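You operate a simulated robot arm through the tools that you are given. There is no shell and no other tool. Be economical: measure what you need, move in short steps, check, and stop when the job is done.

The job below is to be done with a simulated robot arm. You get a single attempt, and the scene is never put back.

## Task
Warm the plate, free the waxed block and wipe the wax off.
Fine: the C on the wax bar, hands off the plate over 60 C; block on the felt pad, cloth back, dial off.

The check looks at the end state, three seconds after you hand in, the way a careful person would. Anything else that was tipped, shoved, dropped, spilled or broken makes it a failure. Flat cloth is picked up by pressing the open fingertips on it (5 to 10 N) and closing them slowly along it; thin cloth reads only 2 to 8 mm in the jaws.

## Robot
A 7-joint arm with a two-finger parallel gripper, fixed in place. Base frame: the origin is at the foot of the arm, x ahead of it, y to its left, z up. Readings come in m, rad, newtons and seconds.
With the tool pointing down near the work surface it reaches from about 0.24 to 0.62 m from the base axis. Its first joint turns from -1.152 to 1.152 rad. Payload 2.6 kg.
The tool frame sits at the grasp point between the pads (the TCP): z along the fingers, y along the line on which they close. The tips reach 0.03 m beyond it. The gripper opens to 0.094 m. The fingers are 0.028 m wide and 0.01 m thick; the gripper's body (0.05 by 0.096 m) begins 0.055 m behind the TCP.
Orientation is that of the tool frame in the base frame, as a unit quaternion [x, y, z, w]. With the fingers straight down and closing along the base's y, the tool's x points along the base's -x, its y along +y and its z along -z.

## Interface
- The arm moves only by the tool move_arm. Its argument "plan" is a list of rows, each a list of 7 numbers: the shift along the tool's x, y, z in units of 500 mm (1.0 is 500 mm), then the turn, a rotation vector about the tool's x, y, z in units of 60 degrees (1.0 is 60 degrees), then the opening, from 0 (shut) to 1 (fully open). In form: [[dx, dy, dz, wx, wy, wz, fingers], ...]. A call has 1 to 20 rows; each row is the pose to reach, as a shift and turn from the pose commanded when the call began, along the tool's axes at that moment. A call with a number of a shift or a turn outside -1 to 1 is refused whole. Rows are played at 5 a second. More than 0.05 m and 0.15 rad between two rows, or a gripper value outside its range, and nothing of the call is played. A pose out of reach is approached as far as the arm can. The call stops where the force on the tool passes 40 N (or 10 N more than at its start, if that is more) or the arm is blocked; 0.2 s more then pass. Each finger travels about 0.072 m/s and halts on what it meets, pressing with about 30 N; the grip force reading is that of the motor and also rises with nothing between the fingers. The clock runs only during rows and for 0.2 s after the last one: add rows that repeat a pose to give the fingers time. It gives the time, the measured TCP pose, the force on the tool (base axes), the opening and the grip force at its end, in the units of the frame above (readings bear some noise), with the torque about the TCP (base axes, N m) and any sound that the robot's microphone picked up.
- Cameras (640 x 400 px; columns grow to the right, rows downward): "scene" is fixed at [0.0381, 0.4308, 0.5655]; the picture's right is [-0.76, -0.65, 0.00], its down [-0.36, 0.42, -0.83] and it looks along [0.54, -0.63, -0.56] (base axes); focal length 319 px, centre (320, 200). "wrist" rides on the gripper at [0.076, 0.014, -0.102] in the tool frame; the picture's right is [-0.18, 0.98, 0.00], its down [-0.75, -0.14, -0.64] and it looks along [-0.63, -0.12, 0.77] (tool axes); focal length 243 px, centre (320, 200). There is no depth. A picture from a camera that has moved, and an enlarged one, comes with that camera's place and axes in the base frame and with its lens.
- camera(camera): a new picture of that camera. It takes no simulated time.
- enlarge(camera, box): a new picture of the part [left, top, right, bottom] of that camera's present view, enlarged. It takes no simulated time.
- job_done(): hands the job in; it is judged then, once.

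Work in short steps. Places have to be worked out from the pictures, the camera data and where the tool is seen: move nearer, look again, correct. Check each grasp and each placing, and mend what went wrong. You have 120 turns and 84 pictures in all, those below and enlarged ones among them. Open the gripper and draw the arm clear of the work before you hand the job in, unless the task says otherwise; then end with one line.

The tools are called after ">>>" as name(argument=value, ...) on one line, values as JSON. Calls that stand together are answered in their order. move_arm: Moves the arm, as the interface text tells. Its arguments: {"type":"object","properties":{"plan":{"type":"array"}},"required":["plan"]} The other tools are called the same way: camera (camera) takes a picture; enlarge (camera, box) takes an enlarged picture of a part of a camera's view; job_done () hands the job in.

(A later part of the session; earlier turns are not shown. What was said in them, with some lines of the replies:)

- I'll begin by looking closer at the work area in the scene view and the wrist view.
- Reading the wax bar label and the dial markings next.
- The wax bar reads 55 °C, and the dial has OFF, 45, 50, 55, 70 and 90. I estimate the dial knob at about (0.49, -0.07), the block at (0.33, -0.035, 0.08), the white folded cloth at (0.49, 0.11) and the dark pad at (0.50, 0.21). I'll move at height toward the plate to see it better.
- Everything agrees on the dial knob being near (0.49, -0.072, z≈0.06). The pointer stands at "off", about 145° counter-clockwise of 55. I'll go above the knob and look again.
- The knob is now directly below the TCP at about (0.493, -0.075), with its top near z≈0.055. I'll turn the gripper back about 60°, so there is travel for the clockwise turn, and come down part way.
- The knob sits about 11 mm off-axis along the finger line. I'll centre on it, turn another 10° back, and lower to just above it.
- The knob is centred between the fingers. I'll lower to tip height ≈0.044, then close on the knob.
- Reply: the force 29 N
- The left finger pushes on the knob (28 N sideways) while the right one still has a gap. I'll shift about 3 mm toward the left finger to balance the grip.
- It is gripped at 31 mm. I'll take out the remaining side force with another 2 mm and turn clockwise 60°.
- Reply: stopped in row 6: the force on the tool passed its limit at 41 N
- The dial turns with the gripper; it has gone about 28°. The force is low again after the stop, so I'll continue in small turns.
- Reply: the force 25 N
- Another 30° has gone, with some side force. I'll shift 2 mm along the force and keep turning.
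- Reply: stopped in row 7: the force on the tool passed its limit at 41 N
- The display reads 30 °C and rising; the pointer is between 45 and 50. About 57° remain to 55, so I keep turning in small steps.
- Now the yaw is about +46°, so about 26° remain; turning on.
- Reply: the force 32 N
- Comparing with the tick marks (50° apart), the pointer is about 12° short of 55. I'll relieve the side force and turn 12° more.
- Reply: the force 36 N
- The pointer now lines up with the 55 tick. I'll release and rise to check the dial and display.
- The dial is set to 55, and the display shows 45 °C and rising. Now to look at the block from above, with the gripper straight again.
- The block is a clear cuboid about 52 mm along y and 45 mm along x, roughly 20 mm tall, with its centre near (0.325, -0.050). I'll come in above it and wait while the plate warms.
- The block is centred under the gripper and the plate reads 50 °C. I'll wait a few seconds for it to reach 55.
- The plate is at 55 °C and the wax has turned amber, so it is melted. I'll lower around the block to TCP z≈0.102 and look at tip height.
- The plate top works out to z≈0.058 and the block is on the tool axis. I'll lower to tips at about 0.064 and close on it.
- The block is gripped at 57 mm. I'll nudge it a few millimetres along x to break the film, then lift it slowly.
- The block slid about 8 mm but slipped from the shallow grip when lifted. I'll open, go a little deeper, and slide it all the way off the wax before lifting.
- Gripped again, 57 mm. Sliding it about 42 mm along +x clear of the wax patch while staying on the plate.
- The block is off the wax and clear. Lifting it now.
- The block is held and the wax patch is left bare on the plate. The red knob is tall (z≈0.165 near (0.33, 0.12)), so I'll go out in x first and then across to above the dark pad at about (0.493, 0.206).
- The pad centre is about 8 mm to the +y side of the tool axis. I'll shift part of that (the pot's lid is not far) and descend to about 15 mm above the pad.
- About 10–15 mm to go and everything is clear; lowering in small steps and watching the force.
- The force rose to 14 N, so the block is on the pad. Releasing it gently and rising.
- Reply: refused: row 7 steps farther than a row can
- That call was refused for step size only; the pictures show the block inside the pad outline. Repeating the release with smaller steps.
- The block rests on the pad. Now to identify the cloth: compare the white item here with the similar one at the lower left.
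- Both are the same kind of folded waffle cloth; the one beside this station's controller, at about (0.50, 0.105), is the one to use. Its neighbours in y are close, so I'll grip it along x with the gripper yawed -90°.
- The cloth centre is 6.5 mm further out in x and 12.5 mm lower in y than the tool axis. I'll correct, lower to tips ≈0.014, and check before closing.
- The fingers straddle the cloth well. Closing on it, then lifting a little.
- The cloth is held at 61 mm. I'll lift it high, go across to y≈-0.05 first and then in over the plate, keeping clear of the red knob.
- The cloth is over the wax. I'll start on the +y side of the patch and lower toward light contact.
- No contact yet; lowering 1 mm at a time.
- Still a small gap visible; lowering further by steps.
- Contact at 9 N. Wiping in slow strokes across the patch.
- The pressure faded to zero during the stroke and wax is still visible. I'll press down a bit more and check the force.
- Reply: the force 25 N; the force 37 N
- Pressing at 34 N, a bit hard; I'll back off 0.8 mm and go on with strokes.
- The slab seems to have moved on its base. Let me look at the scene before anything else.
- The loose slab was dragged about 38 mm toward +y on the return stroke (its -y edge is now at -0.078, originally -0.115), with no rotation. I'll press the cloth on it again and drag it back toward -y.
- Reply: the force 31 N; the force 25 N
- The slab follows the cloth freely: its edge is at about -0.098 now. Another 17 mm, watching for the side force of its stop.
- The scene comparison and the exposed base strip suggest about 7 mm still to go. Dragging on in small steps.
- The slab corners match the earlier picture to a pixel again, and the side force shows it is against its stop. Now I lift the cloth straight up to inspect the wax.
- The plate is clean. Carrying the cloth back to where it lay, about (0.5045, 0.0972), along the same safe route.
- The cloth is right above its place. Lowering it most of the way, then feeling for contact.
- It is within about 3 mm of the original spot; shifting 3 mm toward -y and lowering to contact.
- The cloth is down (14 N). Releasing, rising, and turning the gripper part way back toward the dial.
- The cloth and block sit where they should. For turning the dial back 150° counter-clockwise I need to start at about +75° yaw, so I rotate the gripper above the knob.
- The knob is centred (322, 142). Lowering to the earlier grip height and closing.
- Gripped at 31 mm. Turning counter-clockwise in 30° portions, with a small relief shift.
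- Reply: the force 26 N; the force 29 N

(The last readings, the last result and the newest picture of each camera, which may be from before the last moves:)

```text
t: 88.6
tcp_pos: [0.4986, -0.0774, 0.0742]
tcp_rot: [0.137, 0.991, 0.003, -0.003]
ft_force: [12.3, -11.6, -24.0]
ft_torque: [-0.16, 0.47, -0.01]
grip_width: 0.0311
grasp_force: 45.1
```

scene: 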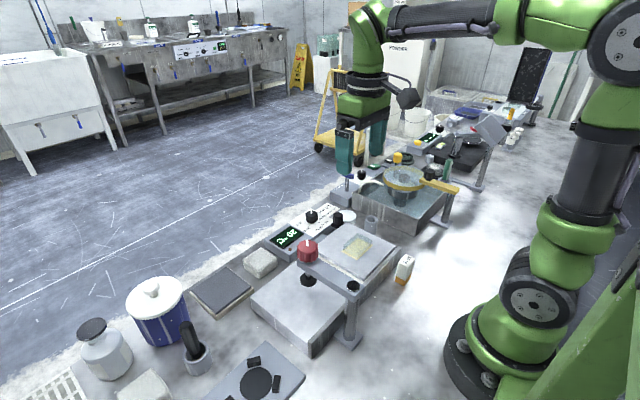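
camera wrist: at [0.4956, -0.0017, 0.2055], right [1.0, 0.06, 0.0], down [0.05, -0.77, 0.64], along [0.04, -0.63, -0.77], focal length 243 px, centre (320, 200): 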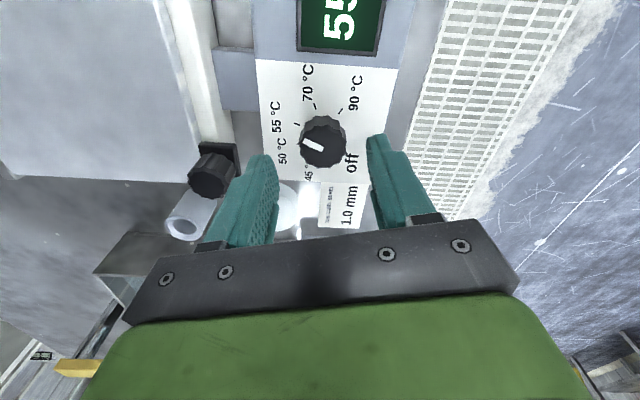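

>>> move_arm(plan=[[-0.0025, -0.0014, 0.002, 0, 0, 0, 0.1], [-0.0025, -0.0014, 0.002, 0, 0, -0.08, 0.1], [-0.0025, -0.0014, 0.002, 0, 0, -0.16, 0.1], [-0.0025, -0.0014, 0.002, 0, 0, -0.24, 0.1], [-0.0025, -0.0014, 0.002, 0, 0, -0.32, 0.1], [-0.0025, -0.0014, 0.002, 0, 0, -0.4, 0.1], [-0.0025, -0.0014, 0.002, 0, 0, -0.5, 0.1]])

>>> enlarge(camera="wrist", box=[200, 60, 440, 210])

```text
t: 90.2
tcp_pos: [0.5007, -0.0782, 0.0758]
tcp_rot: [-0.125, 0.992, 0.004, -0.002]
ft_force: [-20.3, -11.4, 7.7]
ft_torque: [-0.77, 0.43, 0.03]
grip_width: 0.0307
grasp_force: 45.4
```

```text
2.67 times, centred on (320, 135) of wrist
camera zoom: at [0.4233, -0.0851, 0.1778], right [-0.06, 1.0, 0.01], down [0.77, 0.04, 0.64], along [0.64, 0.05, -0.77], focal length 647 px, centre (320, 373)
```

zoom: 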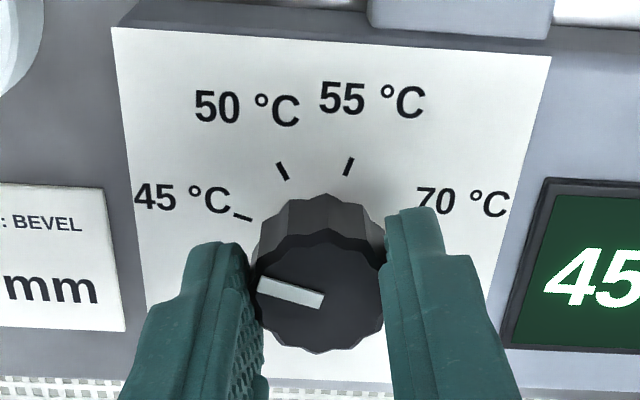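

The pointer is now about 12° past 45 toward off, so about 38° remain.

>>> move_arm(plan=[[0.0034, -0.001, 0, 0, 0, 0, 0.1], [0.0034, -0.001, 0, 0, 0, -0.08, 0.1], [0.0034, -0.001, 0, 0, 0, -0.16, 0.1], [0.0034, -0.001, 0, 0, 0, -0.24, 0.1], [0.0034, -0.001, 0, 0, 0, -0.32, 0.1], [0.0034, -0.001, 0, 0, 0, -0.4, 0.1], [0.0034, -0.001, 0, 0, 0, -0.5, 0.1]])

>>> enlarge(camera="wrist", box=[200, 60, 440, 210])

```text
t: 91.8
tcp_pos: [0.5005, -0.0797, 0.0746]
tcp_rot: [-0.377, 0.926, 0.001, 0.001]
ft_force: [18.3, -15.6, -9.7]
ft_torque: [-1.16, 0.54, -0.04]
grip_width: 0.0308
grasp_force: 44.9
```

```text
2.67 times, centred on (320, 135) of wrist
camera zoom: at [0.4361, -0.1238, 0.1772], right [-0.56, 0.83, 0.0], down [0.64, 0.42, 0.64], along [0.53, 0.36, -0.77], focal length 647 px, centre (320, 373)
```

zoom: 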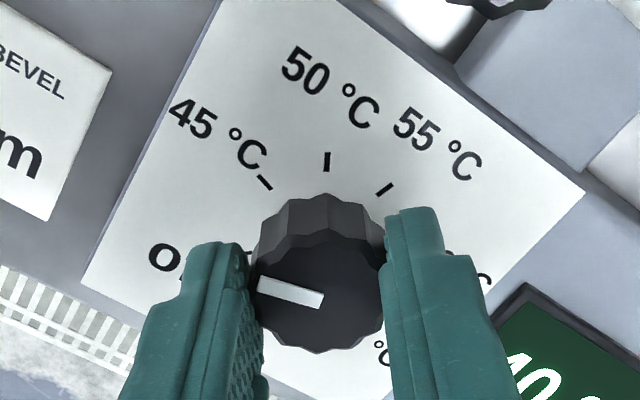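

About 12–13° more to the off mark.

>>> move_arm(plan=[[0, -0.003, 0, 0, 0, 0, 0.1], [0, -0.003, 0, 0, 0, -0.07, 0.1], [0, -0.003, 0, 0, 0, -0.14, 0.1], [0, -0.003, 0, 0, 0, -0.21, 0.1], [0, -0.003, 0, 0, 0, -0.21, 0.1]])

>>> enlarge(camera="wrist", box=[200, 60, 440, 210])

```text
t: 93.0
tcp_pos: [0.5006, -0.079, 0.0755]
tcp_rot: [-0.478, 0.878, 0.003, 0.001]
ft_force: [19.2, -11.5, -5.1]
ft_torque: [-1.19, -0.05, -0.03]
grip_width: 0.0308
grasp_force: 45.2
```

```text
2.67 times, centred on (320, 135) of wrist
camera zoom: at [0.4474, -0.1374, 0.1771], right [-0.72, 0.69, 0.0], down [0.53, 0.55, 0.65], along [0.44, 0.47, -0.76], focal length 647 px, centre (320, 373)
```

zoom: 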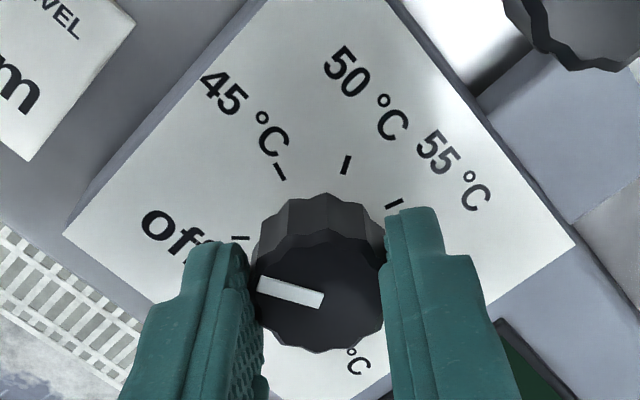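

The off tick is about 8° further; one last small turn.

>>> move_arm(plan=[[0, -0.002, 0, 0, 0, -0.07, 0.1], [0, -0.002, 0, 0, 0, -0.135, 0.1], [0, -0.002, 0, 0, 0, -0.135, 0.1]])

>>> enlarge(camera="wrist", box=[200, 60, 440, 210])

```text
t: 93.8
tcp_pos: [0.5019, -0.0798, 0.0742]
tcp_rot: [-0.538, 0.843, 0.004, 0.001]
ft_force: [13.3, -9.5, -3.8]
ft_torque: [-0.72, -0.33, -0.01]
grip_width: 0.0309
grasp_force: 45.0
```

```text
2.67 times, centred on (320, 135) of wrist
camera zoom: at [0.4563, -0.1446, 0.1771], right [-0.81, 0.58, 0.01], down [0.45, 0.62, 0.65], along [0.37, 0.53, -0.76], focal length 647 px, centre (320, 373)
```

zoom: 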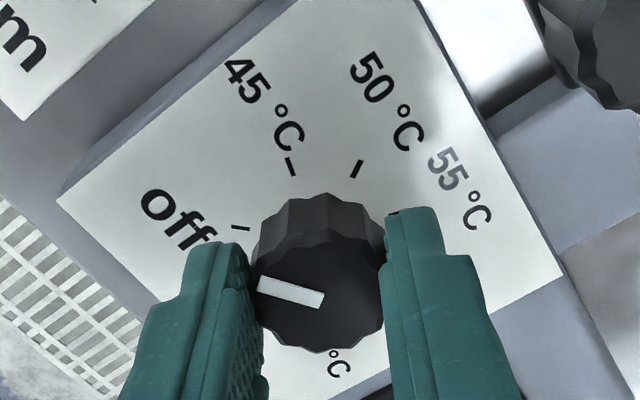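

The pointer matches the off tick just as at the start. Releasing, rising, and drawing the arm clear.

>>> move_arm(plan=[[0, 0, 0, 0, 0, 0, 0.3], [0, 0, 0, 0, 0, 0, 0.5], [0, 0, 0, 0, 0, 0, 0.6], [0, 0, -0.06, 0, 0, 0, 0.6], [0, 0, -0.14, 0, 0, 0.12, 0.7], [0, 0, -0.22, 0, 0, 0.25, 0.8], [0, 0, -0.3, 0, 0, 0.38, 0.9], [0, 0, -0.38, 0, 0, 0.51, 1], [0, 0, -0.44, 0, 0, 0.64, 1], [0, 0, -0.44, 0, 0, 0.78, 1], [0, 0, -0.44, 0, 0, 0.9, 1], [0, 0, -0.44, 0, 0, 1, 1]])

>>> enlarge(camera="wrist", box=[160, 0, 480, 200])

>>> camera(camera="scene")

```text
t: 96.4
tcp_pos: [0.5023, -0.0833, 0.2961]
tcp_rot: [-0.042, 0.999, 0.004, -0.002]
ft_force: [0.9, -0.1, 0.0]
ft_torque: [-0.02, -0.01, 0.01]
grip_width: 0.094
grasp_force: 0.1
```

```text
2.00 times, centred on (320, 100) of wrist
camera zoom: at [0.4245, -0.0765, 0.3981], right [0.1, 0.99, 0.01], down [0.77, -0.08, 0.64], along [0.64, -0.06, -0.77], focal length 485 px, centre (320, 400)
```

zoom: 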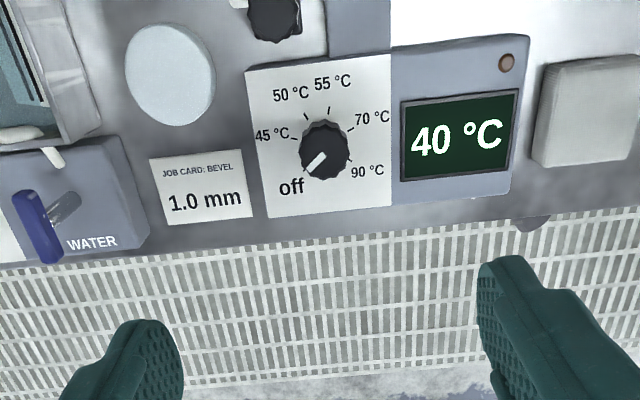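

```text
7 pictures are left
```

scene: 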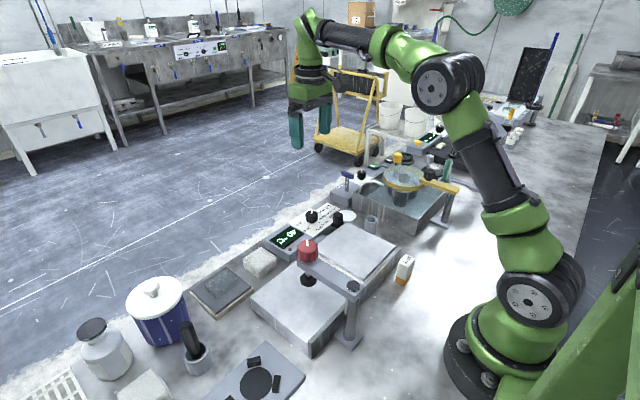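

The dial is at off with the lamp out and the plate at 40 °C and falling. A last comparison of slab, lap plate and cloth with the starting picture.

>>> enlarge(camera="scene", box=[240, 190, 400, 290])

>>> enlarge(camera="scene", box=[180, 160, 460, 380])

```text
4.00 times, centred on (320, 240) of scene
camera zoom: at [0.0381, 0.4308, 0.5655], right [-0.76, -0.65, 0.0], down [-0.36, 0.42, -0.83], along [0.54, -0.63, -0.56], focal length 1275 px, centre (320, 40)
```

zoom: 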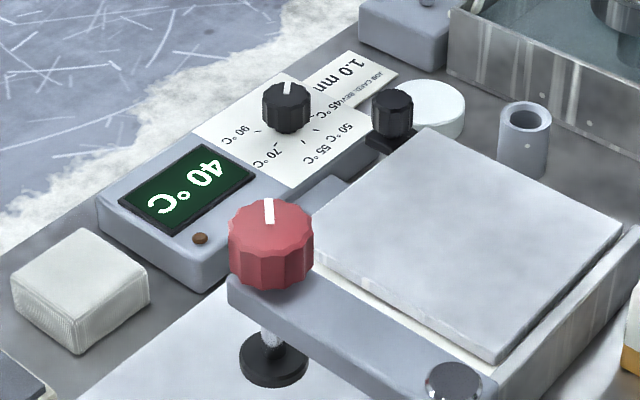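

```text
1.82 times, centred on (320, 270) of scene
camera zoom: at [0.0381, 0.4308, 0.5655], right [-0.76, -0.65, 0.0], down [-0.36, 0.42, -0.83], along [0.54, -0.63, -0.56], focal length 579 px, centre (320, 73)
```

zoom: 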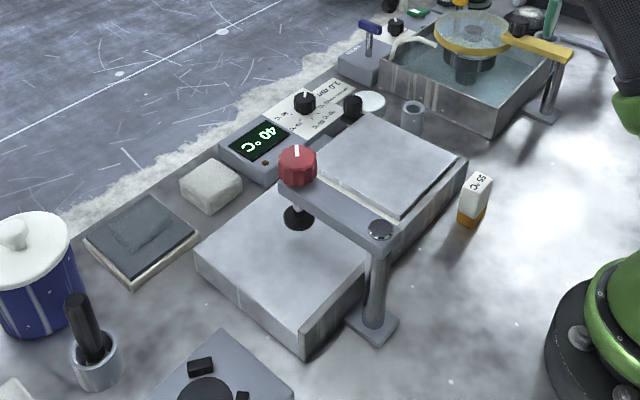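

The slab, controller, lap plate and cloth all line up with the starting picture. The wax is gone, the block is on the pad, and the arm is clear with the gripper open, so I'm handing in.

>>> job_done()

```text
The job is handed in.
```

The plate was warmed to 55 °C, the block freed and set on the felt pad, the wax wiped off, the cloth put back and the dial turned off; the loose plate slid about 38 mm during wiping and I dragged it back to its starting position.
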